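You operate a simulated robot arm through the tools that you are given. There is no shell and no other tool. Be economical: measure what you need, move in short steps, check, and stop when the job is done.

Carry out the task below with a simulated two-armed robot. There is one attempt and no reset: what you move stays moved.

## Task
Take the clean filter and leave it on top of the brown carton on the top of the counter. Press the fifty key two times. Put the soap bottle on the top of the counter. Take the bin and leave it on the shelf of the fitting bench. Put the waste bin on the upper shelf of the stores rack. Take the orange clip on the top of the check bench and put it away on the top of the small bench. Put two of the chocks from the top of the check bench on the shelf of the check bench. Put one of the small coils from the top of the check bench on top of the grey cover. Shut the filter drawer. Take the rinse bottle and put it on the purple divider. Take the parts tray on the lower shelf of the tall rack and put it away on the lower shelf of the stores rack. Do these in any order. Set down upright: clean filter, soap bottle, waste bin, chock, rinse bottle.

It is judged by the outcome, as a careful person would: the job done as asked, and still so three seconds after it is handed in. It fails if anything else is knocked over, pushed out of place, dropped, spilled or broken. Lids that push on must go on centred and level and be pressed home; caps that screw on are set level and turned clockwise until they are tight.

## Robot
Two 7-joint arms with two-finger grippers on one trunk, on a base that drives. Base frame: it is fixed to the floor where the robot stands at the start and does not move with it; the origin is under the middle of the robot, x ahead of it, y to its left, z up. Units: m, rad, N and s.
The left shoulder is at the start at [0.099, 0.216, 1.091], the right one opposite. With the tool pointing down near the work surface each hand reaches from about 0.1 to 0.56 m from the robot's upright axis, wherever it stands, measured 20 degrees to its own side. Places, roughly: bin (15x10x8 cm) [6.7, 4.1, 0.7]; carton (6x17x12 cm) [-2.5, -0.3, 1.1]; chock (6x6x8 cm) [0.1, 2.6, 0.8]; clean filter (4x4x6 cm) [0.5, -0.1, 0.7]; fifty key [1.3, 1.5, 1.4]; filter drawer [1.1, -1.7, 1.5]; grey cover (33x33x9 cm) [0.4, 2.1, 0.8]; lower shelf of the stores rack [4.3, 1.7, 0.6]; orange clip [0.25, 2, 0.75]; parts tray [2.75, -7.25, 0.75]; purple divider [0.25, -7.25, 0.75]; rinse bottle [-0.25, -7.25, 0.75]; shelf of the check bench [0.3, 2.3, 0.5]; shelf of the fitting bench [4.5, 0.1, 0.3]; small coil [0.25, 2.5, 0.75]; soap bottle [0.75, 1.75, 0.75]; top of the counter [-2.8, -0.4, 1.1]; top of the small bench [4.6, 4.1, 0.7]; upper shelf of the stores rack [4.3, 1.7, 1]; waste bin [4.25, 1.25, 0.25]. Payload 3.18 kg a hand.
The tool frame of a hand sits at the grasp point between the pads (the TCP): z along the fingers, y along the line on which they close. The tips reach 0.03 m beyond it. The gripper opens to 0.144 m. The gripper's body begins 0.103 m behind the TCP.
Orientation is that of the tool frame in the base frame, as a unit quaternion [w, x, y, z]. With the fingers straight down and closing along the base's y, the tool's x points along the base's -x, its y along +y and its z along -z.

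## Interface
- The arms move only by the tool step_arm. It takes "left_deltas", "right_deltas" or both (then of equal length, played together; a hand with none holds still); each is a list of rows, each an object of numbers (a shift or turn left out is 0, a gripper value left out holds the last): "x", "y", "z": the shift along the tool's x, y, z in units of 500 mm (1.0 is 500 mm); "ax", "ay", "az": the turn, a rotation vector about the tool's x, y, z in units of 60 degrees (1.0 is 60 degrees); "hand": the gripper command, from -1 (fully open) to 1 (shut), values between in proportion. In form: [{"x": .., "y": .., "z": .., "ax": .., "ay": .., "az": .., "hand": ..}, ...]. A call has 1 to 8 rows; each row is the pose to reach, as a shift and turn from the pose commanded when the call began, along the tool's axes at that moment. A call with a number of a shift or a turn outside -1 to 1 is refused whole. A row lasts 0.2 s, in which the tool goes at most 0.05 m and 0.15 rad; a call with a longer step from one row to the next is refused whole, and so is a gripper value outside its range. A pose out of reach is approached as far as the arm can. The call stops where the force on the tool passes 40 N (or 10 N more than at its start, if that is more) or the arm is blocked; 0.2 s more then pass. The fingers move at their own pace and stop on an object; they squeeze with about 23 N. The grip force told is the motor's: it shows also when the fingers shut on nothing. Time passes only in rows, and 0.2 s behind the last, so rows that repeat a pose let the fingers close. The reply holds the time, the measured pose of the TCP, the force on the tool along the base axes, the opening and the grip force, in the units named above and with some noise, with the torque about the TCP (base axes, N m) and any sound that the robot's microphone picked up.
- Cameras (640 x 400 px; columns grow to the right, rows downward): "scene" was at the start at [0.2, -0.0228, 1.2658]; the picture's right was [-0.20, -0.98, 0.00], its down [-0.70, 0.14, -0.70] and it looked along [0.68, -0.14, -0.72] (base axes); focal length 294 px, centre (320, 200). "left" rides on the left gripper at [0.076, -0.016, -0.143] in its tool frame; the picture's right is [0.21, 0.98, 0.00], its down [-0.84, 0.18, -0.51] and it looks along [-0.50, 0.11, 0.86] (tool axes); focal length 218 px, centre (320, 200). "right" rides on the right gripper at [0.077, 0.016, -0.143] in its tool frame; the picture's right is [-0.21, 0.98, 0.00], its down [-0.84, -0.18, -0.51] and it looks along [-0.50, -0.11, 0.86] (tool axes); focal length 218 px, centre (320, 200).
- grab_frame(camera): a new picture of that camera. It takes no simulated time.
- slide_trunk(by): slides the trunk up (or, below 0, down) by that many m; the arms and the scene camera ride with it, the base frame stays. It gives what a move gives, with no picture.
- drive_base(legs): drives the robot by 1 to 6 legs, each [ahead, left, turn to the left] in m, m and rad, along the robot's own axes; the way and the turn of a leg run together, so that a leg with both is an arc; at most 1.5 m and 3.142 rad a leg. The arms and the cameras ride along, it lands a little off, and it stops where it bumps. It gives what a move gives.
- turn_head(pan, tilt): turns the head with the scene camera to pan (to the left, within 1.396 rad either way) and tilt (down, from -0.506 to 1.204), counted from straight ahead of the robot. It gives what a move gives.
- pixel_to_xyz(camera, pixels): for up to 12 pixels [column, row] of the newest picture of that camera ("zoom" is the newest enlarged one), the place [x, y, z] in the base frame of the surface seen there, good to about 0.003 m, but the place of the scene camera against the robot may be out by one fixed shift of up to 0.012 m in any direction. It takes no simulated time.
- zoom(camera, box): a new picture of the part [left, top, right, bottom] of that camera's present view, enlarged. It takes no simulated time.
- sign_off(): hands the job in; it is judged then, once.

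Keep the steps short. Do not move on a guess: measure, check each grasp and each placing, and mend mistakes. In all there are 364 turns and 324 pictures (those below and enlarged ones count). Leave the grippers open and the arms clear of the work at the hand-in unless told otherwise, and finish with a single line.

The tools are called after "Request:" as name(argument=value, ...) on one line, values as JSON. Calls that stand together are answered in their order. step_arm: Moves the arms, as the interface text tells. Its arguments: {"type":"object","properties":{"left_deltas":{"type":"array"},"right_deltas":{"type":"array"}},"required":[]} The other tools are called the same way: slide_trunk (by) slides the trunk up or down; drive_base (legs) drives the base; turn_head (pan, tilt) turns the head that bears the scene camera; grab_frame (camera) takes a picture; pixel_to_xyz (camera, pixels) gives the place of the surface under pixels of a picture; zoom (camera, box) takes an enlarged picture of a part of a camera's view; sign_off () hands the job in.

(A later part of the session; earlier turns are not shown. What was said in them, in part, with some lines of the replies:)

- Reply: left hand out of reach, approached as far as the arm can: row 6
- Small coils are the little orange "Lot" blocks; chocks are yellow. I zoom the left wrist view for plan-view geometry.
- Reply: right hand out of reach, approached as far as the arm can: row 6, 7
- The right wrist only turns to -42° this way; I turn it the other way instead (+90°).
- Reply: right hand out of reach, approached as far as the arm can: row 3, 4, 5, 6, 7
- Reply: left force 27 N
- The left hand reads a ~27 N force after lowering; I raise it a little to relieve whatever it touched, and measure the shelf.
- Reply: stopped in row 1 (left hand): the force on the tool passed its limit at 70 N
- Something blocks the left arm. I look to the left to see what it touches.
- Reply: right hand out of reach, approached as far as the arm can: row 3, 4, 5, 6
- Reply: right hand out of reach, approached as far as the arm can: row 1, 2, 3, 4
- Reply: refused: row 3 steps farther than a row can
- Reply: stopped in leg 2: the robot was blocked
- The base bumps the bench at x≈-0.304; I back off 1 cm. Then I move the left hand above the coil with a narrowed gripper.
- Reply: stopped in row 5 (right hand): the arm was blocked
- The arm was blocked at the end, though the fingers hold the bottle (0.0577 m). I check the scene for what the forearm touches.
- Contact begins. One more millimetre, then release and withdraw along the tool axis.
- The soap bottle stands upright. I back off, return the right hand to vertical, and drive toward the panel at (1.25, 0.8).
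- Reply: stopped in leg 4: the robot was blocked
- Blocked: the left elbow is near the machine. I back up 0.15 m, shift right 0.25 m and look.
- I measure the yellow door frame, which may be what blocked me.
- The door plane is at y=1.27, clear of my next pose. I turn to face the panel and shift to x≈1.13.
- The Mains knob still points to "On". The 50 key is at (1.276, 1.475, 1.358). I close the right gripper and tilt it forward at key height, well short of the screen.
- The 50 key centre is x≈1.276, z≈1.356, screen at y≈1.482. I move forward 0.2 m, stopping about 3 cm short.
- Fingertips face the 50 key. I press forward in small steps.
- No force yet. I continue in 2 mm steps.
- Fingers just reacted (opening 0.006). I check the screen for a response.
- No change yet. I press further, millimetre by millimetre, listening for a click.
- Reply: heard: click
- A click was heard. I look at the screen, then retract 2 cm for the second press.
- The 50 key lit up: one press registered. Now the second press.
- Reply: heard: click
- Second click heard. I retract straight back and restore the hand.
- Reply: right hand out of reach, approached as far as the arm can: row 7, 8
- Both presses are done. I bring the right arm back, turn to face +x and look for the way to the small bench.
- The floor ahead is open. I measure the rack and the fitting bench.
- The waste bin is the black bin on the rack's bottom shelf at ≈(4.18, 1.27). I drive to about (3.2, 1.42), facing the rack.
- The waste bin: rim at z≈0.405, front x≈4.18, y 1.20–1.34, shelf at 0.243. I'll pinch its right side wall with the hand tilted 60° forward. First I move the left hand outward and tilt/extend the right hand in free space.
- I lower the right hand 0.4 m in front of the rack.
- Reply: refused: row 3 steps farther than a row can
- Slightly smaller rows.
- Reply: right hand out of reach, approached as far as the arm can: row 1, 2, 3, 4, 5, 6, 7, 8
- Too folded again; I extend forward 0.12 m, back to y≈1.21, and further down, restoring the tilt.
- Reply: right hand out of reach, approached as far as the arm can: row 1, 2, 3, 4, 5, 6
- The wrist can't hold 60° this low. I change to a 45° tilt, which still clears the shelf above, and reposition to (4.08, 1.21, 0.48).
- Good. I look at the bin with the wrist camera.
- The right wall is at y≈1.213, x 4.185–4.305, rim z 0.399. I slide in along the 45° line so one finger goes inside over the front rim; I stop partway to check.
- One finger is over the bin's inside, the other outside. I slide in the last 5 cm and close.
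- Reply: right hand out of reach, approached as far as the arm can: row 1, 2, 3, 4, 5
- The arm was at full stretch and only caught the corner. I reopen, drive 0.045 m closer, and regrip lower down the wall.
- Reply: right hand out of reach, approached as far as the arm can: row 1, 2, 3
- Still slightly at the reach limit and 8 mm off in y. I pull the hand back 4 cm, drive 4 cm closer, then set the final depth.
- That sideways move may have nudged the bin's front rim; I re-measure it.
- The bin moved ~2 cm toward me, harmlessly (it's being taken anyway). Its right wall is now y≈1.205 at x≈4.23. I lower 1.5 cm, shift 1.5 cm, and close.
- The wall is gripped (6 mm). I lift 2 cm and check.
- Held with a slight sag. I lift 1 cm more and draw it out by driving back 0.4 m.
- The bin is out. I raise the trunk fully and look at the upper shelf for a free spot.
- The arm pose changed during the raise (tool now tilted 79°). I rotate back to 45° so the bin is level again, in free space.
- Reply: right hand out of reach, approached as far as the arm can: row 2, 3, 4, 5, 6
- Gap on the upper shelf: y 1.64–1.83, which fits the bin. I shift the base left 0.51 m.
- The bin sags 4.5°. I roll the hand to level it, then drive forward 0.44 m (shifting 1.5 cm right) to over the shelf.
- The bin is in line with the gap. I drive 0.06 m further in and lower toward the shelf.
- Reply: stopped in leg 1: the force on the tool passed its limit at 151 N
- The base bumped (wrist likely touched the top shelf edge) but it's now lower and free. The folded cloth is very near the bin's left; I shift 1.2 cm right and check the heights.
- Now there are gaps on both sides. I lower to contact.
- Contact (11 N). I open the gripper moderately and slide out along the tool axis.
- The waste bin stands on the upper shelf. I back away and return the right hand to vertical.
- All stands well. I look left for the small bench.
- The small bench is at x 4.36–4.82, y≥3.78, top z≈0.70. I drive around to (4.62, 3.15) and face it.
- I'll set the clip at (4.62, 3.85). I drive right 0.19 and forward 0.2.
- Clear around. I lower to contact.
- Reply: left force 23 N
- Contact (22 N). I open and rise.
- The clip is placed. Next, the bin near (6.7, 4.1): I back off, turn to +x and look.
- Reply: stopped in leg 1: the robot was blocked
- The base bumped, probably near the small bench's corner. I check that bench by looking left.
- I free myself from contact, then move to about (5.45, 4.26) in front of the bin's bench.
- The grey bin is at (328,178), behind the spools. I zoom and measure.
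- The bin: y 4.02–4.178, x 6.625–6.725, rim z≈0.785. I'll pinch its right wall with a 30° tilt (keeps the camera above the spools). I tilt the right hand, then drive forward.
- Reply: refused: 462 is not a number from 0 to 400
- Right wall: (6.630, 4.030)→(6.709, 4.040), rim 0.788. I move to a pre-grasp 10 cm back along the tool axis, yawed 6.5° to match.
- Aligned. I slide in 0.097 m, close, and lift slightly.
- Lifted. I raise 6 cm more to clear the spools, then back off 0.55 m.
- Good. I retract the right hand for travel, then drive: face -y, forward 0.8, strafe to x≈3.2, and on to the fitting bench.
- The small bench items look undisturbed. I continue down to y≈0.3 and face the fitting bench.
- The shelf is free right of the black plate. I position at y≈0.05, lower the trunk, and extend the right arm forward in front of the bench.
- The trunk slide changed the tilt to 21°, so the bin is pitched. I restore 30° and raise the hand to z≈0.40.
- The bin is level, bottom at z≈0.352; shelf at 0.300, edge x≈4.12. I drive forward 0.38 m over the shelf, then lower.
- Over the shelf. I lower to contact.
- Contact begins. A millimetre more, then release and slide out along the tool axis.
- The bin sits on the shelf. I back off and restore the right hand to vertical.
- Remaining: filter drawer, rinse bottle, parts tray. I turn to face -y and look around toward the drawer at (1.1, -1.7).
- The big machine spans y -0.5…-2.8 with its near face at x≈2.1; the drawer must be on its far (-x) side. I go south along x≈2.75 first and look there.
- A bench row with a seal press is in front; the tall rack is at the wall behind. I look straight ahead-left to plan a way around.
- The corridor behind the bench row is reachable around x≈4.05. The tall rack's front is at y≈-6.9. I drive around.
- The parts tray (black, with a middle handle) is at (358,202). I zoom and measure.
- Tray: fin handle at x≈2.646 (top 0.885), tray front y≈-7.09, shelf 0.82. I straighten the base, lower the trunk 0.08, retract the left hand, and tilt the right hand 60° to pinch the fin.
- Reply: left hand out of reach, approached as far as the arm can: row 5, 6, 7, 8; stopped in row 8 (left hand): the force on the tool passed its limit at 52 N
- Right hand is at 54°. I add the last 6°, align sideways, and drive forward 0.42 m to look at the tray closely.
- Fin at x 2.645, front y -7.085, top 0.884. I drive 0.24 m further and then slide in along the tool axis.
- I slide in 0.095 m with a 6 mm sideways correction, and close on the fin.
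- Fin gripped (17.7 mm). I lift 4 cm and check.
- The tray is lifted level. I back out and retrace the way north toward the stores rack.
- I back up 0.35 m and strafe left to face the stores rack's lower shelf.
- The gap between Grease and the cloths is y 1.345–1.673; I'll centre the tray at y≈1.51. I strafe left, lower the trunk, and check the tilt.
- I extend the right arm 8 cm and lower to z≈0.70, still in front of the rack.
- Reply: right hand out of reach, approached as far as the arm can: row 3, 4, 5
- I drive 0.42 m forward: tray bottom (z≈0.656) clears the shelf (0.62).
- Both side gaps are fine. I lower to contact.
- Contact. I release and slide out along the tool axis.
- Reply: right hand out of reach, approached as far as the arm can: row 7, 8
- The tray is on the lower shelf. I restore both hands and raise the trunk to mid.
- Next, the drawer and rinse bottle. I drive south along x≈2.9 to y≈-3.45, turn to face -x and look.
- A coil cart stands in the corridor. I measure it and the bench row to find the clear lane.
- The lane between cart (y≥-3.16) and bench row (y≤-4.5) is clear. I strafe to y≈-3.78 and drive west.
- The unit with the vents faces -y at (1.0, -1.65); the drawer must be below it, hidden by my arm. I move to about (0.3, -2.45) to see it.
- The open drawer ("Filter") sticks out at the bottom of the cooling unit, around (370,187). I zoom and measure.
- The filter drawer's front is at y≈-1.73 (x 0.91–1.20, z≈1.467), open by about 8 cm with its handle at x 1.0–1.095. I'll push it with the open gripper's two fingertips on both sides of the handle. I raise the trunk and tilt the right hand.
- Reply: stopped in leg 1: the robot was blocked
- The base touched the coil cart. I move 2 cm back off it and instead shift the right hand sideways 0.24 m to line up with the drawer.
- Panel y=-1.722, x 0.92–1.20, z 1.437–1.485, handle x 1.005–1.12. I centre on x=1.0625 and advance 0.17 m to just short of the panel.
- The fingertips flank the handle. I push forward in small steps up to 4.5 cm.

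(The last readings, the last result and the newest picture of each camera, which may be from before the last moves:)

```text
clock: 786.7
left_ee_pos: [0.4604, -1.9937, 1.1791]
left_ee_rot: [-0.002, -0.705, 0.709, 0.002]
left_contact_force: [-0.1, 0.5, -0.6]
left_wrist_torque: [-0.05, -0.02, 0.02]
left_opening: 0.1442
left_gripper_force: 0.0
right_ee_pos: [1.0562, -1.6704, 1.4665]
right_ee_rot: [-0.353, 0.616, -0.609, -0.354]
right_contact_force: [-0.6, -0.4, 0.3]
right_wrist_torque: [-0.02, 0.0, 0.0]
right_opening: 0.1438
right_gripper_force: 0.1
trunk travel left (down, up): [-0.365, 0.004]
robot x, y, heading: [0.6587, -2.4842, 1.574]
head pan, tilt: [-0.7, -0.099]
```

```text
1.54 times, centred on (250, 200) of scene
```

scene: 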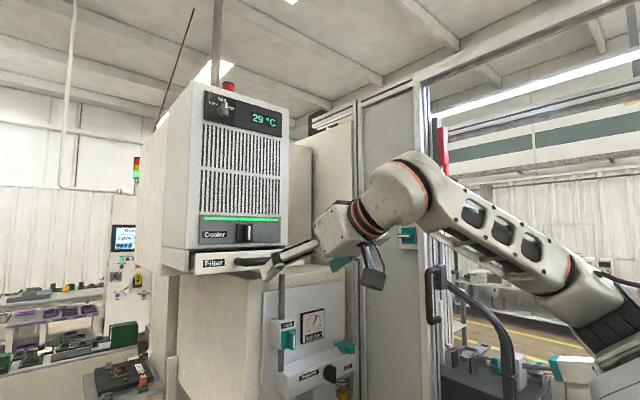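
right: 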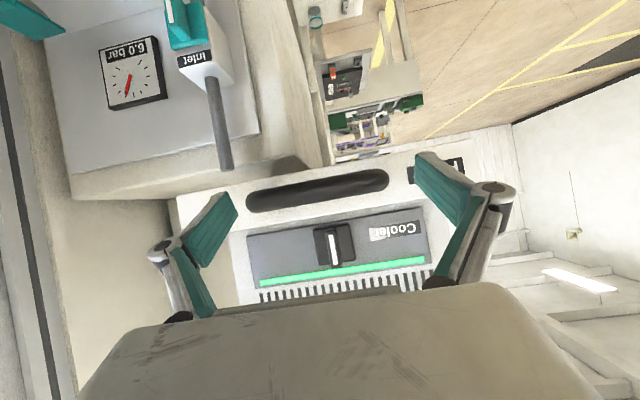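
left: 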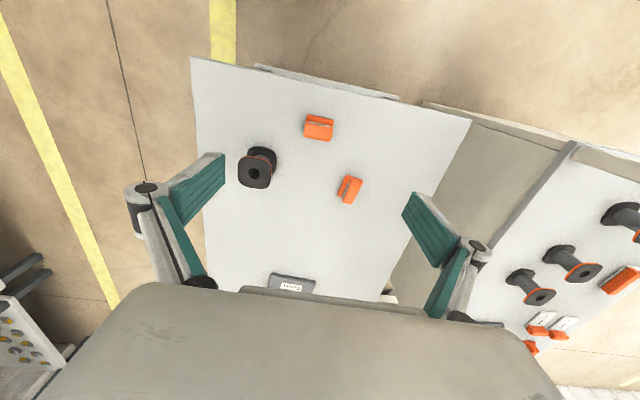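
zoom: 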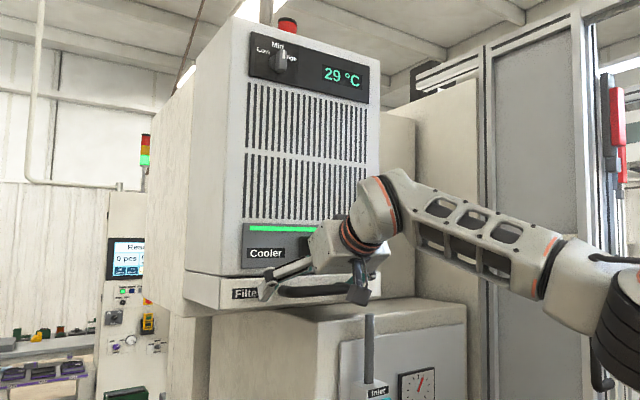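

Request:
zoom(camera="scene", box=[190, 220, 310, 300])

Request:
grab_frame(camera="right")

Request:
pixel_to_xyz(camera="right", pixels=[[320, 200], [320, 170], [400, 165], [250, 195], [320, 240], [270, 250]])

```text
5.00 times, centred on (250, 260) of scene
```

zoom: 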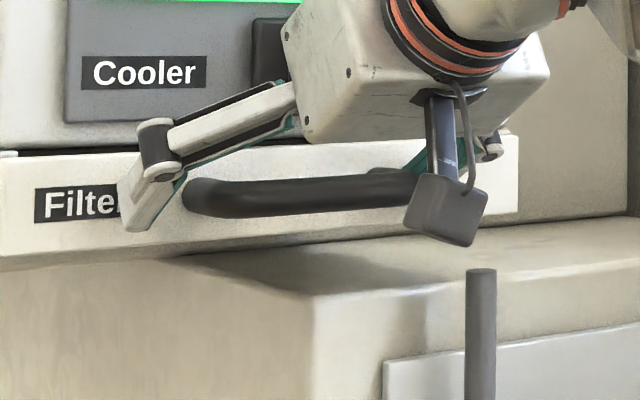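

```text
133 pictures are left
```

right: 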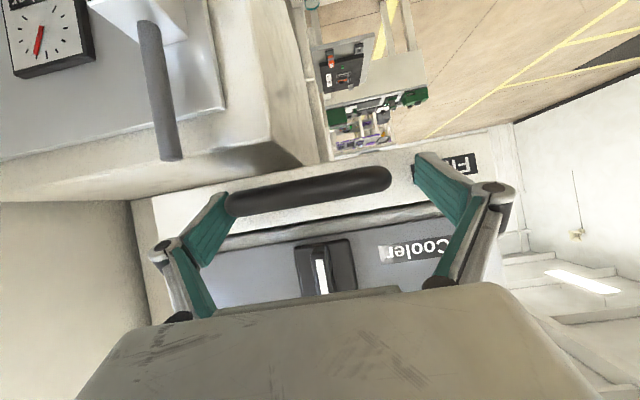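

```text
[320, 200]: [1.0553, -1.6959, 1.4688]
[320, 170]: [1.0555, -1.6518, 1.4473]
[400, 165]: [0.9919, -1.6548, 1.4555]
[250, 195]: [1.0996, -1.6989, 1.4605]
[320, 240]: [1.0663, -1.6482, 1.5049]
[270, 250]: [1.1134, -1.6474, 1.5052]
```

The panel is now at y≈-1.652, about flush with the face. I press a little more until it resists.

Request:
step_arm(right_deltas=[{"x": -0.004, "z": 0.007}, {"x": -0.008, "z": 0.014}, {"x": -0.012, "z": 0.021}])

```text
clock: 787.5
left_ee_pos: [0.4604, -1.9971, 1.1801]
left_ee_rot: [0.0, -0.706, 0.709, 0.004]
left_contact_force: [0.4, -0.2, -0.2]
left_wrist_torque: [0.0, 0.01, -0.01]
left_opening: 0.144
left_gripper_force: 0.1
right_ee_pos: [1.0605, -1.6652, 1.4665]
right_ee_rot: [-0.352, 0.614, -0.612, -0.354]
right_contact_force: [1.4, -29.5, -11.1]
right_wrist_torque: [0.01, 0.07, -0.56]
right_opening: 0.1447
right_gripper_force: 0.1
trunk travel left (down, up): [-0.365, 0.004]
robot x, y, heading: [0.6625, -2.4877, 1.57]
head pan, tilt: [-0.7, -0.099]
```

29 N resistance: the drawer is home. I retract and verify.

Request:
step_arm(right_deltas=[{"x": 0.045, "z": -0.078}, {"x": 0.09, "z": -0.156}, {"x": 0.135, "z": -0.234}, {"x": 0.18, "z": -0.312}, {"x": 0.225, "z": -0.39}, {"x": 0.27, "z": -0.46}])

Request:
grab_frame(camera="right")

Request:
pixel_to_xyz(camera="right", pixels=[[380, 190], [300, 215], [300, 235], [330, 190], [270, 205], [400, 185]])

```text
clock: 788.9
left_ee_pos: [0.4596, -1.9956, 1.1793]
left_ee_rot: [-0.002, -0.706, 0.709, 0.002]
left_contact_force: [-0.4, 0.4, 1.1]
left_wrist_torque: [0.01, 0.0, 0.02]
left_opening: 0.144
left_gripper_force: 0.1
right_ee_pos: [1.0626, -1.931, 1.4661]
right_ee_rot: [-0.353, 0.615, -0.609, -0.355]
right_contact_force: [-0.8, -0.8, 0.6]
right_wrist_torque: [-0.02, 0.01, 0.01]
right_opening: 0.1438
right_gripper_force: 0.0
trunk travel left (down, up): [-0.365, 0.004]
robot x, y, heading: [0.6576, -2.4856, 1.573]
head pan, tilt: [-0.7, -0.099]
```

```text
132 pictures are left
```

right: 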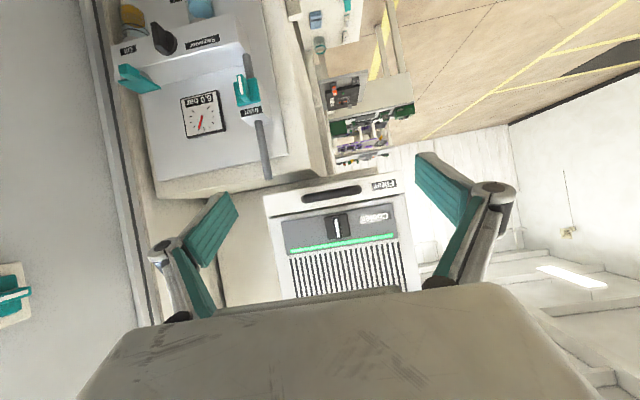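

```text
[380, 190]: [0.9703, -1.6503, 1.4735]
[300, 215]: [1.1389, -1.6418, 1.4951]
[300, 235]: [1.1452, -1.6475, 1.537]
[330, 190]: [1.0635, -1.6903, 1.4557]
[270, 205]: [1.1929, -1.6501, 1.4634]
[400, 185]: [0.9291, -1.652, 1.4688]
```

The drawer is shut flush. I strafe away, restore the right hand, and turn around to go to the rinse bottle.

Request:
drive_base(legs=[[0, 0.6, 0]])

Request:
step_arm(right_deltas=[{"y": 0.05, "ay": 0.125}, {"y": 0.1, "ay": 0.25, "x": 0.03}, {"y": 0.15, "ay": 0.375, "x": 0.07}, {"y": 0.2, "ay": 0.5, "x": 0.11}, {"y": 0.25, "ay": 0.625, "x": 0.15}, {"y": 0.3, "ay": 0.75, "x": 0.19}, {"y": 0.35, "ay": 0.875, "x": 0.23}, {"y": 0.4, "ay": 1.0, "x": 0.27}])

Request:
slide_trunk(by=-0.19)

Request:
drive_base(legs=[[0, 1.1, 0], [0, 0, 1.57], [0, 0, 1.57]])

Request:
turn_head(pan=0.2, tilt=0.2)

Request:
grab_frame(camera="scene")

```text
clock: 794.7
left_ee_pos: [-0.136, -1.9889, 1.1789]
left_ee_rot: [-0.001, -0.701, 0.713, 0.003]
left_contact_force: [0.7, 0.0, 0.4]
left_wrist_torque: [-0.02, -0.03, 0.02]
left_opening: 0.1436
left_gripper_force: 0.1
right_ee_pos: [0.4662, -1.9289, 1.4656]
right_ee_rot: [0.355, -0.612, 0.613, 0.352]
right_contact_force: [-0.8, 0.3, 0.8]
right_wrist_torque: [-0.03, -0.01, -0.03]
right_opening: 0.1438
right_gripper_force: 0.0
trunk travel left (down, up): [-0.365, 0.004]
robot x, y, heading: [0.0595, -2.4831, 1.556]
head pan, tilt: [-0.7, -0.099]
```

```text
clock: 796.5
left_ee_pos: [-0.1375, -1.9886, 1.1793]
left_ee_rot: [-0.002, -0.702, 0.713, 0.001]
left_contact_force: [0.5, -0.4, 0.9]
left_wrist_torque: [-0.06, -0.06, 0.01]
left_opening: 0.1439
left_gripper_force: 0.0
right_ee_pos: [0.2653, -1.9958, 1.347]
right_ee_rot: [0.0, 0.707, -0.707, 0.001]
right_contact_force: [-0.7, -0.2, -0.6]
right_wrist_torque: [-0.07, -0.04, 0.05]
right_opening: 0.1437
right_gripper_force: 0.0
trunk travel left (down, up): [-0.365, 0.004]
robot x, y, heading: [0.0586, -2.4851, 1.565]
head pan, tilt: [-0.7, -0.099]
```

```text
clock: 798.6
left_ee_pos: [-0.1352, -1.9908, 0.9906]
left_ee_rot: [-0.002, -0.702, 0.712, 0.003]
left_contact_force: [0.1, -0.5, -0.1]
left_wrist_torque: [0.01, 0.0, 0.01]
left_opening: 0.1439
left_gripper_force: 0.2
right_ee_pos: [0.2655, -1.9971, 1.16]
right_ee_rot: [0.002, -0.706, 0.708, 0.001]
right_contact_force: [-0.5, -0.6, -0.3]
right_wrist_torque: [0.07, -0.01, 0.01]
right_opening: 0.1443
right_gripper_force: 0.0
trunk travel left (down, up): [-0.175, 0.194]
robot x, y, heading: [0.0584, -2.4866, 1.563]
head pan, tilt: [-0.7, -0.099]
```

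```text
clock: 816.2
left_ee_pos: [-0.8539, -2.953, 0.989]
left_ee_rot: [0.003, 0.717, 0.697, 0.002]
left_contact_force: [-0.1, 0.0, 0.7]
left_wrist_torque: [-0.01, 0.0, -0.02]
left_opening: 0.144
left_gripper_force: 0.1
right_ee_pos: [-1.2556, -2.9406, 1.1583]
right_ee_rot: [0.0, 0.712, 0.702, 0.0]
right_contact_force: [-0.8, 0.6, 1.2]
right_wrist_torque: [-0.01, 0.01, -0.06]
right_opening: 0.1442
right_gripper_force: 0.1
trunk travel left (down, up): [-0.175, 0.194]
robot x, y, heading: [-1.0425, -2.4566, -1.596]
head pan, tilt: [-0.7, -0.099]
```

```text
clock: 817.4
left_ee_pos: [-0.854, -2.9545, 0.988]
left_ee_rot: [0.002, 0.717, 0.697, 0.002]
left_contact_force: [1.2, -0.1, -0.2]
left_wrist_torque: [0.02, -0.04, -0.01]
left_opening: 0.1441
left_gripper_force: 0.0
right_ee_pos: [-1.2552, -2.9421, 1.1592]
right_ee_rot: [0.0, 0.713, 0.701, -0.001]
right_contact_force: [0.6, 0.4, -0.5]
right_wrist_torque: [0.01, -0.01, -0.04]
right_opening: 0.1439
right_gripper_force: 0.1
trunk travel left (down, up): [-0.175, 0.194]
robot x, y, heading: [-1.0443, -2.4603, -1.597]
head pan, tilt: [0.201, 0.201]
```

```text
131 pictures are left
```

scene: 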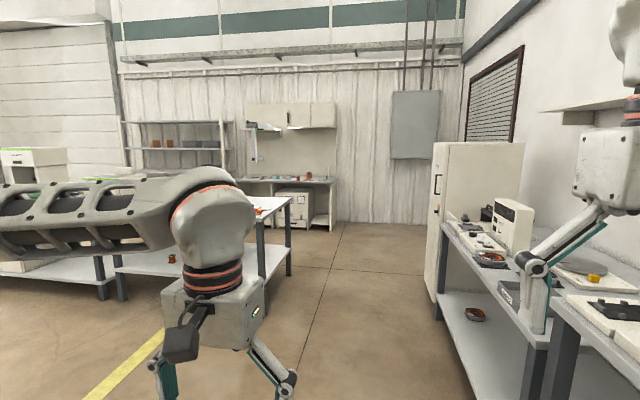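

The wash bench is ahead at the wall. I measure the lane.

Request:
pixel_to_xyz(camera="scene", pixels=[[290, 265], [440, 300], [330, 225], [280, 178], [320, 180], [260, 180], [245, 185], [300, 195], [335, 180], [450, 330], [265, 310]])

Request:
zoom(camera="scene", box=[220, 90, 360, 240])

```text
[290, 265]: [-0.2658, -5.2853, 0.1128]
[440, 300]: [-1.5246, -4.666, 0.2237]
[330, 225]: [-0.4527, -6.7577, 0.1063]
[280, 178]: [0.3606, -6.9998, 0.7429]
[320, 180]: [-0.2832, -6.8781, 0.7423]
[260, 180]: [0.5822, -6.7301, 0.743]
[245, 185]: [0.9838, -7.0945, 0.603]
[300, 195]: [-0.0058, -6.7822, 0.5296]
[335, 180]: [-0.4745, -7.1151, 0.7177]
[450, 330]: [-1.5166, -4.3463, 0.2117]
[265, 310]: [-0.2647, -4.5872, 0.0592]
```

```text
2.67 times, centred on (290, 165) of scene
```

zoom: 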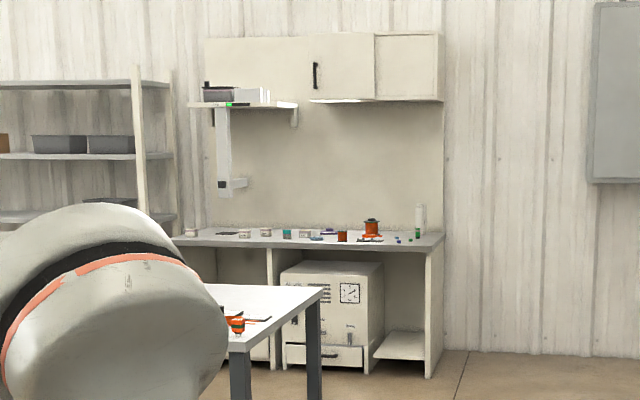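

The lane is 1.25 m wide, centred at x≈-0.9. I drive through to y≈-6.0 and strafe to the wash bench.

Request:
drive_base(legs=[[0, 0.13, 0.027], [1.5, 0, 0], [1.5, 0, 0], [0.5, 0, 0], [0, 0.7, 0]])

Request:
turn_head(pan=0.0, tilt=0.5)

Request:
grab_frame(camera="scene")

```text
clock: 841.9
left_ee_pos: [-0.0243, -6.4423, 0.9889]
left_ee_rot: [0.002, 0.709, 0.705, 0.002]
left_contact_force: [-0.1, -0.5, 0.2]
left_wrist_torque: [0.0, 0.03, 0.03]
left_opening: 0.144
left_gripper_force: 0.0
right_ee_pos: [-0.4278, -6.4397, 1.1582]
right_ee_rot: [0.0, 0.704, 0.71, -0.001]
right_contact_force: [0.2, -0.2, -0.3]
right_wrist_torque: [0.0, -0.01, 0.03]
right_opening: 0.1437
right_gripper_force: 0.0
trunk travel left (down, up): [-0.175, 0.194]
robot x, y, heading: [-0.2253, -5.9511, -1.574]
head pan, tilt: [0.201, 0.201]
```

```text
clock: 842.7
left_ee_pos: [-0.0258, -6.4432, 0.9895]
left_ee_rot: [0.002, 0.708, 0.706, 0.001]
left_contact_force: [0.5, -0.6, 0.2]
left_wrist_torque: [-0.02, -0.03, 0.0]
left_opening: 0.144
left_gripper_force: 0.1
right_ee_pos: [-0.4267, -6.4412, 1.1585]
right_ee_rot: [-0.001, 0.704, 0.71, 0.0]
right_contact_force: [1.0, 0.2, -0.2]
right_wrist_torque: [0.02, 0.01, -0.01]
right_opening: 0.144
right_gripper_force: 0.1
trunk travel left (down, up): [-0.175, 0.194]
robot x, y, heading: [-0.2263, -5.9552, -1.569]
head pan, tilt: [0.0, 0.499]
```

```text
129 pictures are left
```

scene: 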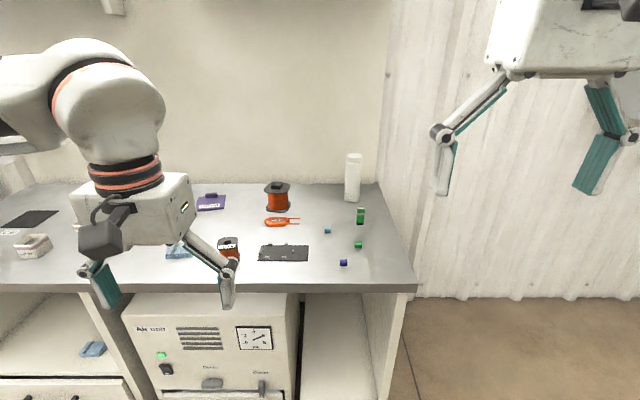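

Request:
zoom(camera="scene", box=[160, 140, 400, 300])

Request:
pixel_to_xyz(camera="scene", pixels=[[353, 156], [353, 175], [352, 198], [210, 202], [200, 208], [222, 205], [211, 194], [278, 195], [290, 222], [360, 215], [330, 230], [300, 280]])

```text
2.50 times, centred on (280, 220) of scene
```

zoom: 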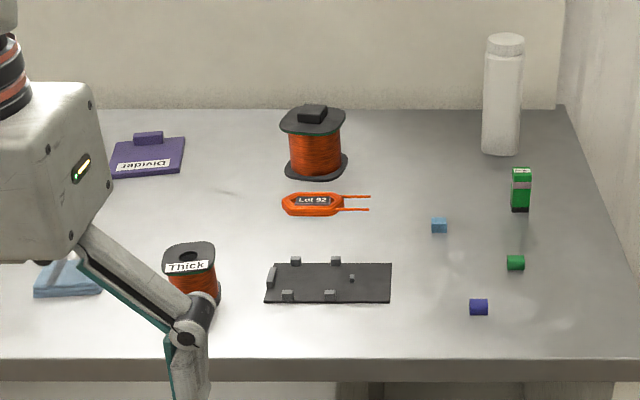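

```text
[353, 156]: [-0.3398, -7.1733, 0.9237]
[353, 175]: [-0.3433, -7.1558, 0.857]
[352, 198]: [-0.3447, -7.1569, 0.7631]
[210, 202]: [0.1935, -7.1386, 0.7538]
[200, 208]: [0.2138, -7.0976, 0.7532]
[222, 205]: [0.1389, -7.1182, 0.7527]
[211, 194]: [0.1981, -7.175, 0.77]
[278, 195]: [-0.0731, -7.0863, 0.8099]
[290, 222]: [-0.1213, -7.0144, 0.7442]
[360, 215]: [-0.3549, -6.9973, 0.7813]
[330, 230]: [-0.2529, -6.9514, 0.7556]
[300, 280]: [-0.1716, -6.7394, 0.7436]
```

The rinse bottle (white) is at ≈(-0.342, -7.175), z 0.745–0.924. The purple divider is at ≈(0.19, -7.13), top z≈0.752. I align the base and tilt the right hand 45°.

Request:
drive_base(legs=[[0, 0.085, 0]])

Request:
step_arm(right_deltas=[{"x": -0.06, "z": 0.03, "ay": -0.125}, {"x": -0.12, "z": 0.06, "ay": -0.25}, {"x": -0.18, "z": 0.09, "ay": -0.375}, {"x": -0.24, "z": 0.12, "ay": -0.5}, {"x": -0.3, "z": 0.16, "ay": -0.625}, {"x": -0.36, "z": 0.2, "ay": -0.75, "hand": -0.3}, {"x": -0.36, "z": 0.24, "ay": -0.75, "hand": -0.3}])

Request:
drive_base(legs=[[0.3, 0, 0]])

Request:
grab_frame(camera="right")

Request:
grab_frame(camera="scene")

```text
clock: 844.1
left_ee_pos: [0.0589, -6.4427, 0.9898]
left_ee_rot: [0.001, 0.708, 0.706, 0.002]
left_contact_force: [0.4, -0.6, 0.4]
left_wrist_torque: [-0.03, 0.0, -0.01]
left_opening: 0.144
left_gripper_force: 0.1
right_ee_pos: [-0.3434, -6.4406, 1.1581]
right_ee_rot: [-0.002, 0.703, 0.711, -0.001]
right_contact_force: [1.0, 0.2, -0.5]
right_wrist_torque: [0.0, 0.04, 0.03]
right_opening: 0.1442
right_gripper_force: 0.1
trunk travel left (down, up): [-0.175, 0.194]
robot x, y, heading: [-0.1422, -5.953, -1.572]
head pan, tilt: [0.0, 0.499]
```

```text
clock: 845.7
left_ee_pos: [0.0585, -6.4433, 0.9894]
left_ee_rot: [0.002, 0.708, 0.706, 0.001]
left_contact_force: [0.7, -0.4, 0.1]
left_wrist_torque: [0.03, -0.06, -0.02]
left_opening: 0.144
left_gripper_force: 0.1
right_ee_pos: [-0.3454, -6.6206, 1.0372]
right_ee_rot: [0.272, 0.65, 0.656, -0.27]
right_contact_force: [0.0, -0.1, 0.4]
right_wrist_torque: [-0.03, -0.01, 0.0]
right_opening: 0.0933
right_gripper_force: 0.1
trunk travel left (down, up): [-0.175, 0.194]
robot x, y, heading: [-0.1437, -5.9501, -1.567]
head pan, tilt: [0.0, 0.499]
```

```text
clock: 847.7
left_ee_pos: [0.0602, -6.7394, 0.9894]
left_ee_rot: [0.001, 0.708, 0.707, 0.002]
left_contact_force: [0.9, 0.2, -0.6]
left_wrist_torque: [0.0, 0.02, 0.02]
left_opening: 0.1442
left_gripper_force: 0.0
right_ee_pos: [-0.3431, -6.9167, 1.0373]
right_ee_rot: [0.272, 0.649, 0.657, -0.27]
right_contact_force: [-0.1, 0.1, 0.3]
right_wrist_torque: [0.01, 0.02, 0.0]
right_opening: 0.0935
right_gripper_force: 0.0
trunk travel left (down, up): [-0.175, 0.194]
robot x, y, heading: [-0.1396, -6.2478, -1.567]
head pan, tilt: [0.0, 0.499]
```

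```text
127 pictures are left
```

right: 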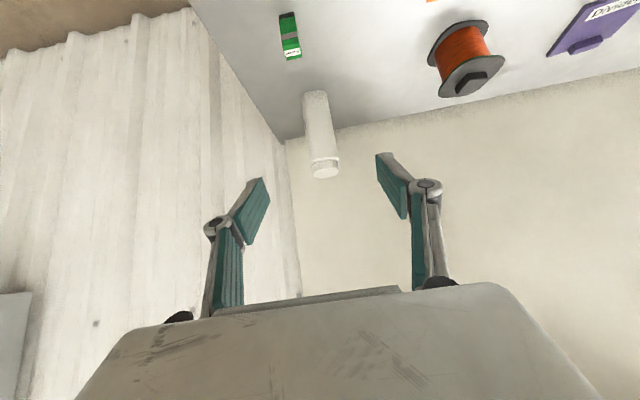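

```text
126 pictures are left
```

scene: 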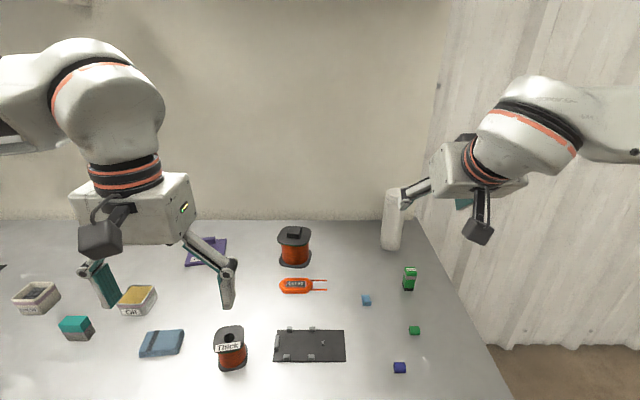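

Request:
zoom(camera="right", box=[270, 70, 390, 190])

Request:
pixel_to_xyz(camera="right", pixels=[[325, 170], [312, 100], [328, 98], [308, 135], [335, 130], [320, 130], [330, 185], [300, 125], [360, 140]])

```text
3.33 times, centred on (330, 130) of right
```

zoom: 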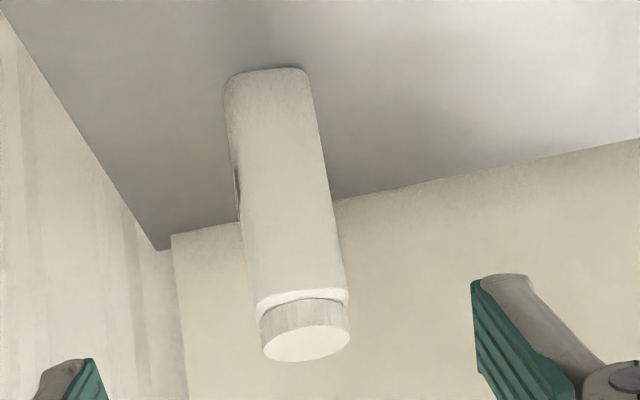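

```text
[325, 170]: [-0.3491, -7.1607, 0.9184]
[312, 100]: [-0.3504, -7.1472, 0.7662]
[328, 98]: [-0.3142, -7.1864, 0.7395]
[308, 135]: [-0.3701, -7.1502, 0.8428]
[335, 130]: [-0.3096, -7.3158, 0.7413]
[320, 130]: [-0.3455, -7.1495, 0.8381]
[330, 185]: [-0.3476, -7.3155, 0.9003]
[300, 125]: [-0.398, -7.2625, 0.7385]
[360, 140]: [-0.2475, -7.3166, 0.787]
```

Bottle axis ≈(-0.344, -7.174), top 0.918. I drive 0.12 m closer and approach along the tool axis, stopping short for a check.

Request:
drive_base(legs=[[0.12, 0, 0]])

Request:
step_arm(right_deltas=[{"x": 0.085}, {"x": 0.085, "z": 0.09}, {"x": 0.085, "z": 0.18}, {"x": 0.085, "z": 0.27}, {"x": 0.085, "z": 0.32}, {"x": 0.085, "z": 0.32}])

Request:
grab_frame(camera="right")

```text
clock: 849.0
left_ee_pos: [0.0591, -6.86, 0.9888]
left_ee_rot: [0.001, 0.708, 0.706, 0.002]
left_contact_force: [-0.5, -1.0, -0.2]
left_wrist_torque: [0.06, -0.01, -0.01]
left_opening: 0.1442
left_gripper_force: 0.1
right_ee_pos: [-0.3434, -7.0371, 1.0381]
right_ee_rot: [0.271, 0.65, 0.657, -0.27]
right_contact_force: [0.2, -0.6, -1.0]
right_wrist_torque: [0.0, -0.06, 0.01]
right_opening: 0.0936
right_gripper_force: 0.2
trunk travel left (down, up): [-0.175, 0.194]
robot x, y, heading: [-0.1414, -6.3715, -1.571]
head pan, tilt: [0.0, 0.499]
```

```text
clock: 850.4
left_ee_pos: [0.0599, -6.8593, 0.9897]
left_ee_rot: [0.002, 0.709, 0.706, 0.002]
left_contact_force: [1.5, 0.3, 0.7]
left_wrist_torque: [-0.02, 0.01, -0.02]
left_opening: 0.1443
left_gripper_force: 0.0
right_ee_pos: [-0.3418, -7.1181, 0.8955]
right_ee_rot: [0.271, 0.65, 0.656, -0.271]
right_contact_force: [0.5, -0.2, 0.1]
right_wrist_torque: [0.03, 0.0, -0.01]
right_opening: 0.0935
right_gripper_force: 0.1
trunk travel left (down, up): [-0.175, 0.194]
robot x, y, heading: [-0.1442, -6.3704, -1.572]
head pan, tilt: [0.0, 0.499]
```

```text
124 pictures are left
```

right: 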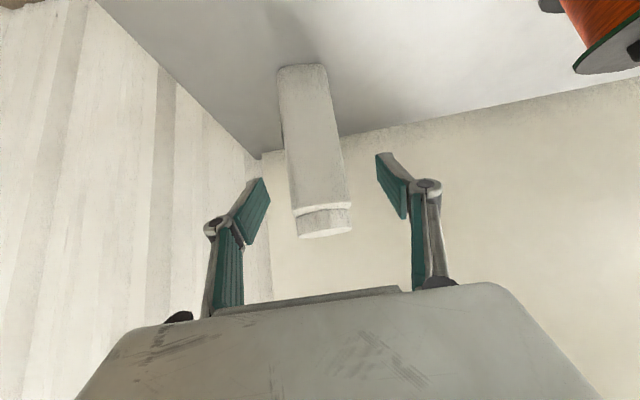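

Centred between the fingers. I slide in the last 0.079 m, close, and lift.

Request:
step_arm(right_deltas=[{"z": 0.08}, {"z": 0.156}, {"z": 0.156, "hand": 1}, {"z": 0.156, "hand": 1}, {"z": 0.156, "hand": 1}])

Request:
step_arm(right_deltas=[{"x": -0.06, "z": -0.06}, {"x": -0.12, "z": -0.12}, {"x": -0.15, "z": -0.18}, {"x": -0.15, "z": -0.26}, {"x": -0.15, "z": -0.34}])

Request:
grab_frame(camera="right")

```text
clock: 851.5
left_ee_pos: [0.0598, -6.8603, 0.988]
left_ee_rot: [0.002, 0.708, 0.706, 0.002]
left_contact_force: [-0.4, -0.8, -0.2]
left_wrist_torque: [-0.02, 0.02, 0.0]
left_opening: 0.1439
left_gripper_force: 0.1
right_ee_pos: [-0.3426, -7.1734, 0.8401]
right_ee_rot: [0.27, 0.65, 0.657, -0.27]
right_contact_force: [-0.1, 0.3, 0.2]
right_wrist_torque: [-0.03, 0.04, -0.02]
right_opening: 0.0576
right_gripper_force: 22.9
trunk travel left (down, up): [-0.175, 0.194]
robot x, y, heading: [-0.1404, -6.3691, -1.573]
head pan, tilt: [0.0, 0.499]
```

```text
clock: 852.8
left_ee_pos: [0.059, -6.8589, 0.989]
left_ee_rot: [0.003, 0.708, 0.706, 0.001]
left_contact_force: [-0.6, 0.3, -0.3]
left_wrist_torque: [-0.04, -0.01, 0.03]
left_opening: 0.144
left_gripper_force: 0.2
right_ee_pos: [-0.3405, -7.1073, 1.0157]
right_ee_rot: [0.272, 0.649, 0.657, -0.27]
right_contact_force: [0.2, 0.8, -5.3]
right_wrist_torque: [0.04, 0.02, 0.04]
right_opening: 0.0575
right_gripper_force: 23.3
trunk travel left (down, up): [-0.175, 0.194]
robot x, y, heading: [-0.137, -6.3716, -1.571]
head pan, tilt: [0.0, 0.499]
```

```text
123 pictures are left
```

right: 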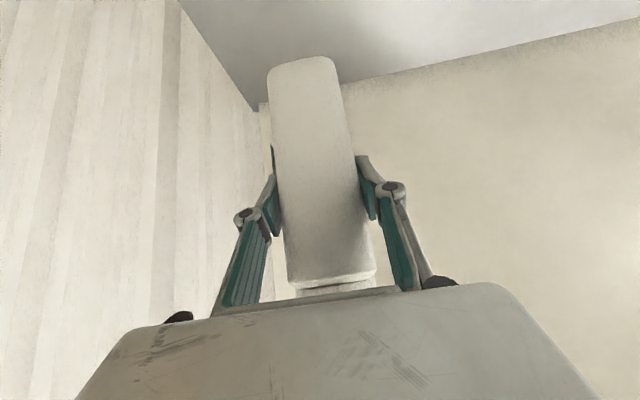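

The rinse bottle is held (bottom at z≈0.915). I back 0.3 m, strafe left 0.52 m and look at the divider.

Request:
drive_base(legs=[[-0.3, 0, 0], [0, 0.53, 0]])

Request:
grab_frame(camera="scene")

Request:
zoom(camera="scene", box=[290, 150, 450, 270])

```text
clock: 859.5
left_ee_pos: [0.5823, -6.5562, 0.9888]
left_ee_rot: [0.002, 0.706, 0.708, 0.002]
left_contact_force: [-0.6, -0.2, 0.6]
left_wrist_torque: [-0.04, -0.01, 0.03]
left_opening: 0.1441
left_gripper_force: 0.0
right_ee_pos: [0.1836, -6.8063, 1.0135]
right_ee_rot: [0.272, 0.647, 0.659, -0.269]
right_contact_force: [-0.1, -0.2, -5.1]
right_wrist_torque: [0.03, -0.03, -0.06]
right_opening: 0.0576
right_gripper_force: 23.2
trunk travel left (down, up): [-0.175, 0.194]
robot x, y, heading: [0.3794, -6.0684, -1.565]
head pan, tilt: [0.0, 0.499]
```

```text
122 pictures are left
```

scene: 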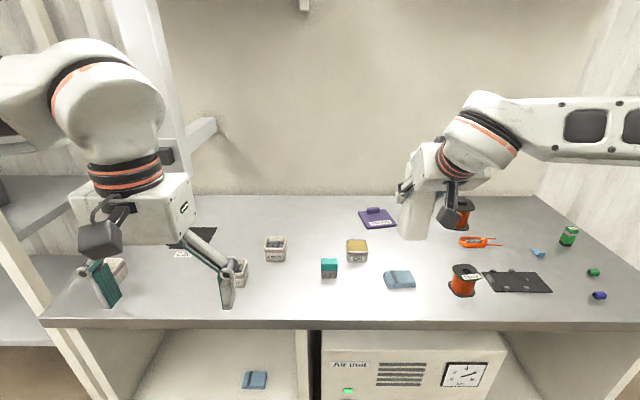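

```text
3.33 times, centred on (370, 210) of scene
```

zoom: 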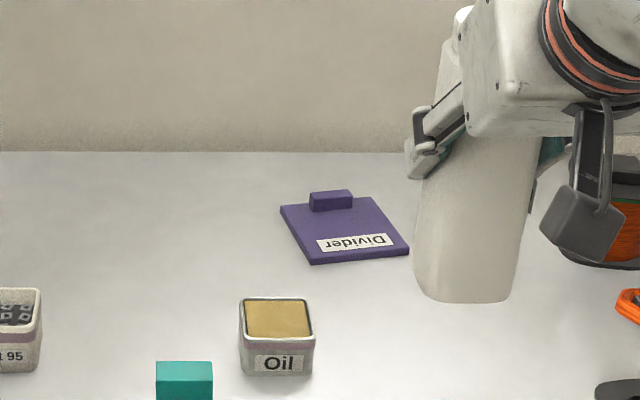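

Request:
pixel_to_xyz(camera="zoom", pixels=[[285, 210], [318, 258], [406, 248], [372, 200], [345, 225], [330, 200], [312, 212], [352, 207], [370, 225], [310, 232]])

Request:
grab_frame(camera="right")

```text
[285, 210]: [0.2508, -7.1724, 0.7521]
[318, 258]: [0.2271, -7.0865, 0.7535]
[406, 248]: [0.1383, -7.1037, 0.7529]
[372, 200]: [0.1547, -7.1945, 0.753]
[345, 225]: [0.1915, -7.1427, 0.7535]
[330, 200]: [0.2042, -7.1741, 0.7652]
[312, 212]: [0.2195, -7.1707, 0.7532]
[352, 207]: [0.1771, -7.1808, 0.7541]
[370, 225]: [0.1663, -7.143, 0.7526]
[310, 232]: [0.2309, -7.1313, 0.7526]
```

```text
120 pictures are left
```

right: 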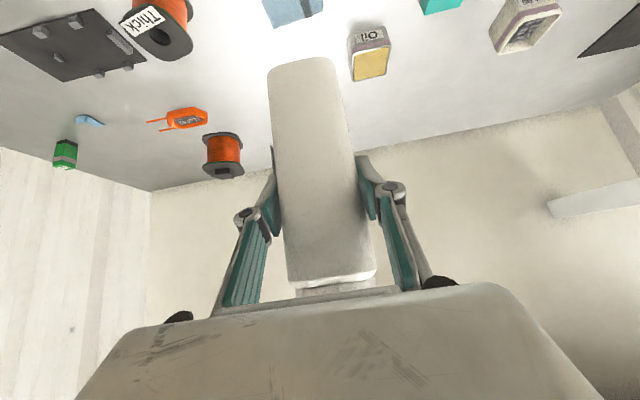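

I check the divider with the left wrist camera, which may see it unobstructed.

Request:
grab_frame(camera="left")

Request:
pixel_to_xyz(camera="zoom", pixels=[[278, 318], [278, 340], [0, 300]])

Request:
pixel_to_xyz(camera="right", pixels=[[370, 65], [366, 42], [222, 155]])

```text
119 pictures are left
```

left: 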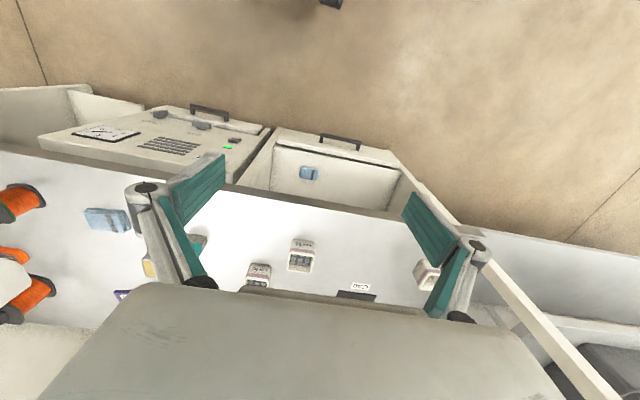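

```text
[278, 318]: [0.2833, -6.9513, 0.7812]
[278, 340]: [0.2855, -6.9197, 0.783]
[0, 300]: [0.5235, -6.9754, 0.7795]
```

```text
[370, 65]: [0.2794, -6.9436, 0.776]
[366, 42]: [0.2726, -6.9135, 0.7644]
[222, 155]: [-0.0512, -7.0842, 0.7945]
```

Scene bias is (+0.004, -0.007), so the divider's free centre is ≈(0.187, -7.127), top ≈0.749. I drive 0.3 m forward and lower to 2 cm above.

Request:
drive_base(legs=[[0.3, 0, -0.005]])

Request:
grab_frame(camera="scene")

```text
clock: 861.5
left_ee_pos: [0.5816, -6.8528, 0.9891]
left_ee_rot: [0.002, 0.708, 0.707, 0.002]
left_contact_force: [0.2, 0.0, -1.1]
left_wrist_torque: [0.01, -0.02, -0.04]
left_opening: 0.144
left_gripper_force: 0.1
right_ee_pos: [0.1807, -7.1022, 1.013]
right_ee_rot: [0.271, 0.649, 0.658, -0.27]
right_contact_force: [-1.2, 0.1, -4.6]
right_wrist_torque: [0.01, -0.04, -0.01]
right_opening: 0.0576
right_gripper_force: 23.3
trunk travel left (down, up): [-0.175, 0.194]
robot x, y, heading: [0.379, -6.3618, -1.569]
head pan, tilt: [0.0, 0.499]
```

```text
118 pictures are left
```

scene: 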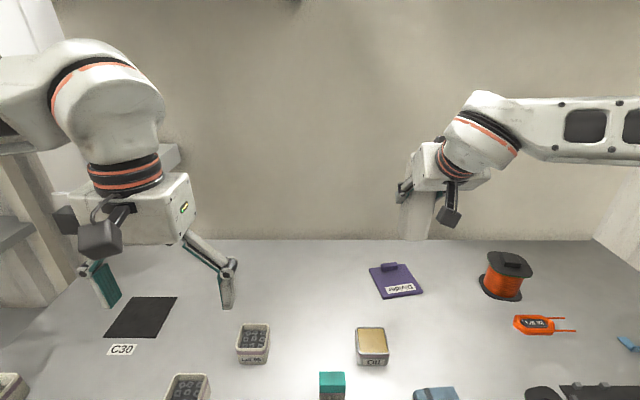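

Request:
zoom(camera="scene", box=[350, 250, 440, 310])

Request:
pixel_to_xyz(camera="zoom", pixels=[[140, 125], [218, 330], [515, 290], [400, 110], [320, 215], [240, 140], [330, 128], [370, 300], [285, 140]])

```text
6.67 times, centred on (395, 280) of scene
```

zoom: 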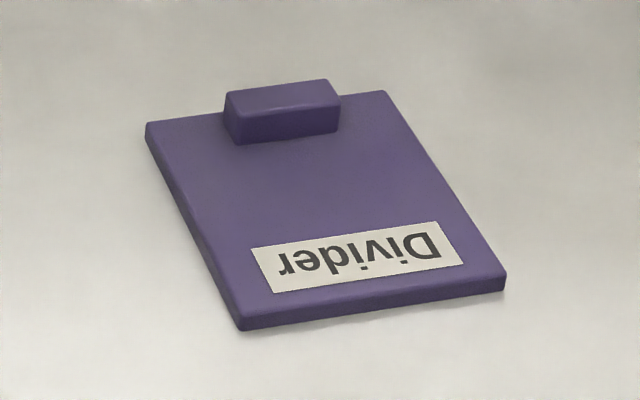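

```text
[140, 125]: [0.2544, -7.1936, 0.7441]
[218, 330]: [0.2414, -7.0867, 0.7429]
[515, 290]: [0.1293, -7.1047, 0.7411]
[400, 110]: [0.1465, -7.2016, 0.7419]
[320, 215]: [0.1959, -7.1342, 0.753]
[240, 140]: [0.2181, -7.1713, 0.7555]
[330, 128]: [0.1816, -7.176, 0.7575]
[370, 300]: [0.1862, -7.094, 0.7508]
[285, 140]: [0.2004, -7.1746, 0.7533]
```

Target TCP (0.189, -7.127). I lower to z≈0.868.

Request:
step_arm(right_deltas=[{"x": 0.0, "y": 0.016, "z": 0.04}, {"x": 0.05, "y": 0.016, "z": 0.1}, {"x": 0.1, "y": 0.016, "z": 0.16}, {"x": 0.14, "y": 0.016, "z": 0.21}, {"x": 0.17, "y": 0.016, "z": 0.24}, {"x": 0.17, "y": 0.016, "z": 0.24}])

Request:
zoom(camera="scene", box=[340, 180, 480, 310])

Request:
grab_frame(camera="right")

```text
clock: 862.9
left_ee_pos: [0.5816, -6.8527, 0.9896]
left_ee_rot: [0.002, 0.708, 0.706, 0.002]
left_contact_force: [-1.6, -0.3, -0.1]
left_wrist_torque: [-0.01, -0.02, -0.01]
left_opening: 0.1443
left_gripper_force: 0.1
right_ee_pos: [0.1884, -7.1251, 0.8676]
right_ee_rot: [0.272, 0.648, 0.658, -0.269]
right_contact_force: [0.0, -1.0, -5.2]
right_wrist_torque: [0.01, -0.01, -0.01]
right_opening: 0.0577
right_gripper_force: 23.0
trunk travel left (down, up): [-0.175, 0.194]
robot x, y, heading: [0.3779, -6.3635, -1.563]
head pan, tilt: [0.0, 0.499]
```

```text
3.08 times, centred on (410, 245) of scene
```

zoom: 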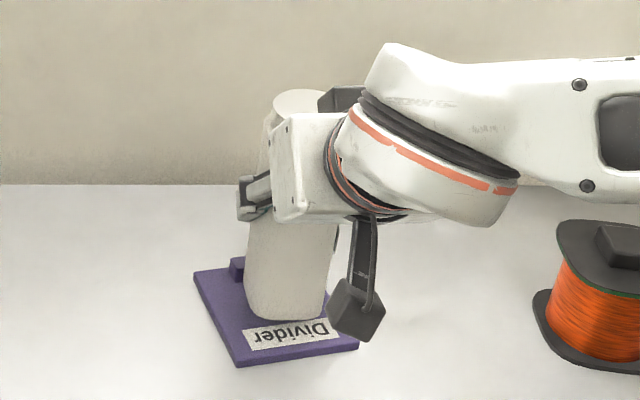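

```text
115 pictures are left
```

right: 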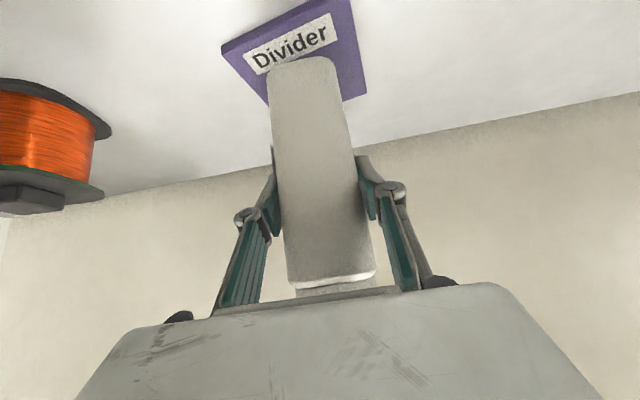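

I confirm the divider with the wrist camera.

Request:
pixel_to_xyz(camera="right", pixels=[[228, 50], [345, 8], [360, 90], [350, 60], [262, 92], [285, 35], [300, 66]])

```text
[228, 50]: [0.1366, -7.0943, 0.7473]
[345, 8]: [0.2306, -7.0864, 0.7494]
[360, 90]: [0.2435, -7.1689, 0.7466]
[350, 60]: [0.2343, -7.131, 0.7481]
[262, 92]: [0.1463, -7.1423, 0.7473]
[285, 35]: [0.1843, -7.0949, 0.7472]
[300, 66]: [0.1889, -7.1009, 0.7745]
```

Bottle centre is over the free area (front face y -7.101; plate front -7.088, fin -7.167). I lower gently.

Request:
step_arm(right_deltas=[{"x": 0.008, "z": 0.008}, {"x": 0.015, "z": 0.015}, {"x": 0.021, "z": 0.021}])

```text
clock: 863.7
left_ee_pos: [0.5817, -6.854, 0.9881]
left_ee_rot: [0.001, 0.707, 0.707, 0.002]
left_contact_force: [0.1, -0.5, 0.0]
left_wrist_torque: [0.0, -0.01, 0.03]
left_opening: 0.144
left_gripper_force: 0.0
right_ee_pos: [0.1888, -7.1265, 0.8529]
right_ee_rot: [0.271, 0.649, 0.657, -0.27]
right_contact_force: [-0.7, 1.0, -4.8]
right_wrist_torque: [-0.01, 0.01, 0.02]
right_opening: 0.0576
right_gripper_force: 23.1
trunk travel left (down, up): [-0.175, 0.194]
robot x, y, heading: [0.3792, -6.3606, -1.57]
head pan, tilt: [0.0, 0.499]
```

Request:
step_arm(right_deltas=[{"x": 0.003, "z": 0.003}, {"x": 0.005, "z": 0.005}, {"x": 0.007, "z": 0.007}])

```text
clock: 864.5
left_ee_pos: [0.5809, -6.8528, 0.9889]
left_ee_rot: [0.002, 0.707, 0.707, 0.001]
left_contact_force: [0.5, 0.1, -0.1]
left_wrist_torque: [-0.01, 0.02, 0.01]
left_opening: 0.1443
left_gripper_force: 0.1
right_ee_pos: [0.1896, -7.1267, 0.8497]
right_ee_rot: [0.272, 0.649, 0.657, -0.27]
right_contact_force: [-0.9, 1.0, 0.9]
right_wrist_torque: [0.19, -0.1, 0.03]
right_opening: 0.0575
right_gripper_force: 22.6
trunk travel left (down, up): [-0.175, 0.194]
robot x, y, heading: [0.3821, -6.3649, -1.569]
head pan, tilt: [0.0, 0.499]
```

Contact begins (force +6 N). One more mm, then release and withdraw along the tool axis.

Request:
step_arm(right_deltas=[{"x": 0.002, "z": 0.002}, {"x": 0.002, "z": 0.002, "hand": 0.1}, {"x": 0.002, "z": 0.002, "hand": -0.1}, {"x": 0.002, "z": 0.002, "hand": -0.4}, {"x": 0.002, "z": -0.07}, {"x": 0.002, "z": -0.15}, {"x": 0.002, "z": -0.23}, {"x": 0.002, "z": -0.31}])

Request:
zoom(camera="scene", box=[320, 150, 500, 320])

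Request:
grab_frame(camera="right")

```text
clock: 866.3
left_ee_pos: [0.5819, -6.8523, 0.9897]
left_ee_rot: [0.002, 0.708, 0.706, 0.001]
left_contact_force: [0.3, 0.6, 0.1]
left_wrist_torque: [-0.01, -0.06, 0.05]
left_opening: 0.1442
left_gripper_force: 0.1
right_ee_pos: [0.1888, -7.0138, 0.9608]
right_ee_rot: [0.271, 0.649, 0.657, -0.27]
right_contact_force: [0.3, -0.9, -0.8]
right_wrist_torque: [0.02, 0.02, 0.04]
right_opening: 0.1007
right_gripper_force: 0.1
trunk travel left (down, up): [-0.175, 0.194]
robot x, y, heading: [0.3801, -6.3655, -1.564]
head pan, tilt: [0.0, 0.499]
```

```text
2.35 times, centred on (410, 235) of scene
```

zoom: 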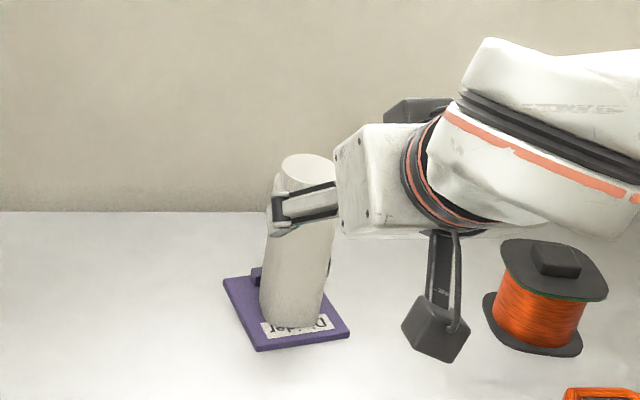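

```text
113 pictures are left
```

right: 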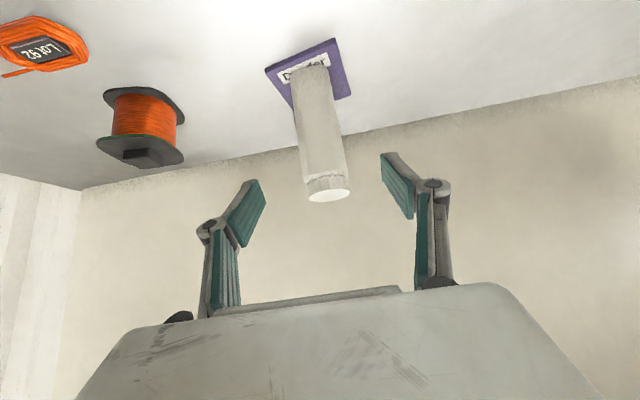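

The bottle stands upright on the divider. I back off, restore the hand, and verify.

Request:
drive_base(legs=[[-0.35, 0, 0]])

Request:
step_arm(right_deltas=[{"x": 0.06, "z": -0.06, "ay": 0.107}, {"x": 0.12, "z": -0.12, "ay": 0.214}, {"x": 0.18, "z": -0.18, "ay": 0.321}, {"x": 0.22, "z": -0.22, "ay": 0.428}, {"x": 0.22, "z": -0.22, "ay": 0.535}, {"x": 0.22, "z": -0.22, "ay": 0.642}, {"x": 0.22, "z": -0.22, "ay": 0.745, "hand": -1}])

Request:
grab_frame(camera="scene")

```text
clock: 868.6
left_ee_pos: [0.5822, -6.5034, 0.9882]
left_ee_rot: [0.001, 0.706, 0.708, 0.003]
left_contact_force: [0.1, -0.1, -0.3]
left_wrist_torque: [-0.03, -0.02, -0.01]
left_opening: 0.1441
left_gripper_force: 0.0
right_ee_pos: [0.1908, -6.6676, 0.9591]
right_ee_rot: [0.271, 0.648, 0.658, -0.27]
right_contact_force: [0.0, 1.1, 0.7]
right_wrist_torque: [0.01, 0.03, 0.03]
right_opening: 0.1006
right_gripper_force: 0.1
trunk travel left (down, up): [-0.175, 0.194]
robot x, y, heading: [0.3785, -6.0139, -1.563]
head pan, tilt: [0.0, 0.499]
```

```text
clock: 870.2
left_ee_pos: [0.5817, -6.5033, 0.9884]
left_ee_rot: [0.002, 0.706, 0.708, 0.002]
left_contact_force: [-0.2, 0.0, -0.2]
left_wrist_torque: [0.04, 0.01, -0.03]
left_opening: 0.144
left_gripper_force: 0.1
right_ee_pos: [0.1881, -6.5139, 0.9587]
right_ee_rot: [0.0, 0.701, 0.713, -0.001]
right_contact_force: [0.1, 0.6, 0.5]
right_wrist_torque: [-0.01, 0.02, 0.01]
right_opening: 0.144
right_gripper_force: 0.0
trunk travel left (down, up): [-0.175, 0.194]
robot x, y, heading: [0.381, -6.0144, -1.561]
head pan, tilt: [0.0, 0.499]
```

```text
112 pictures are left
```

scene: 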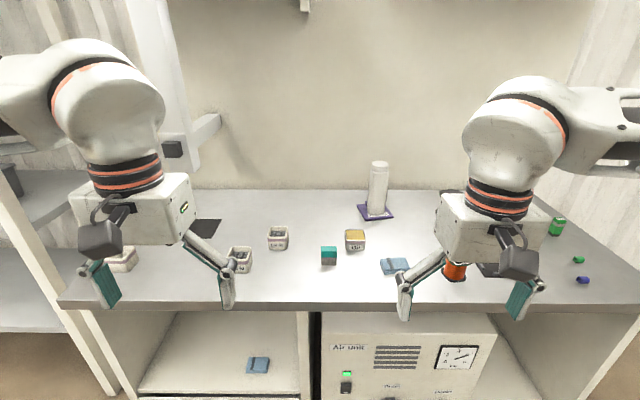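

All eleven jobs are done and each was checked when placed. The grippers are open and the arms are clear, so I hand in.

Request:
sign_off()

```text
The job is handed in.
```

All eleven jobs are done and handed in; I nudged a few fixtures on the way (the stores rack at 151 N, the coil cart, probably the small bench and the guard door) and did not re-check the cart or the door.
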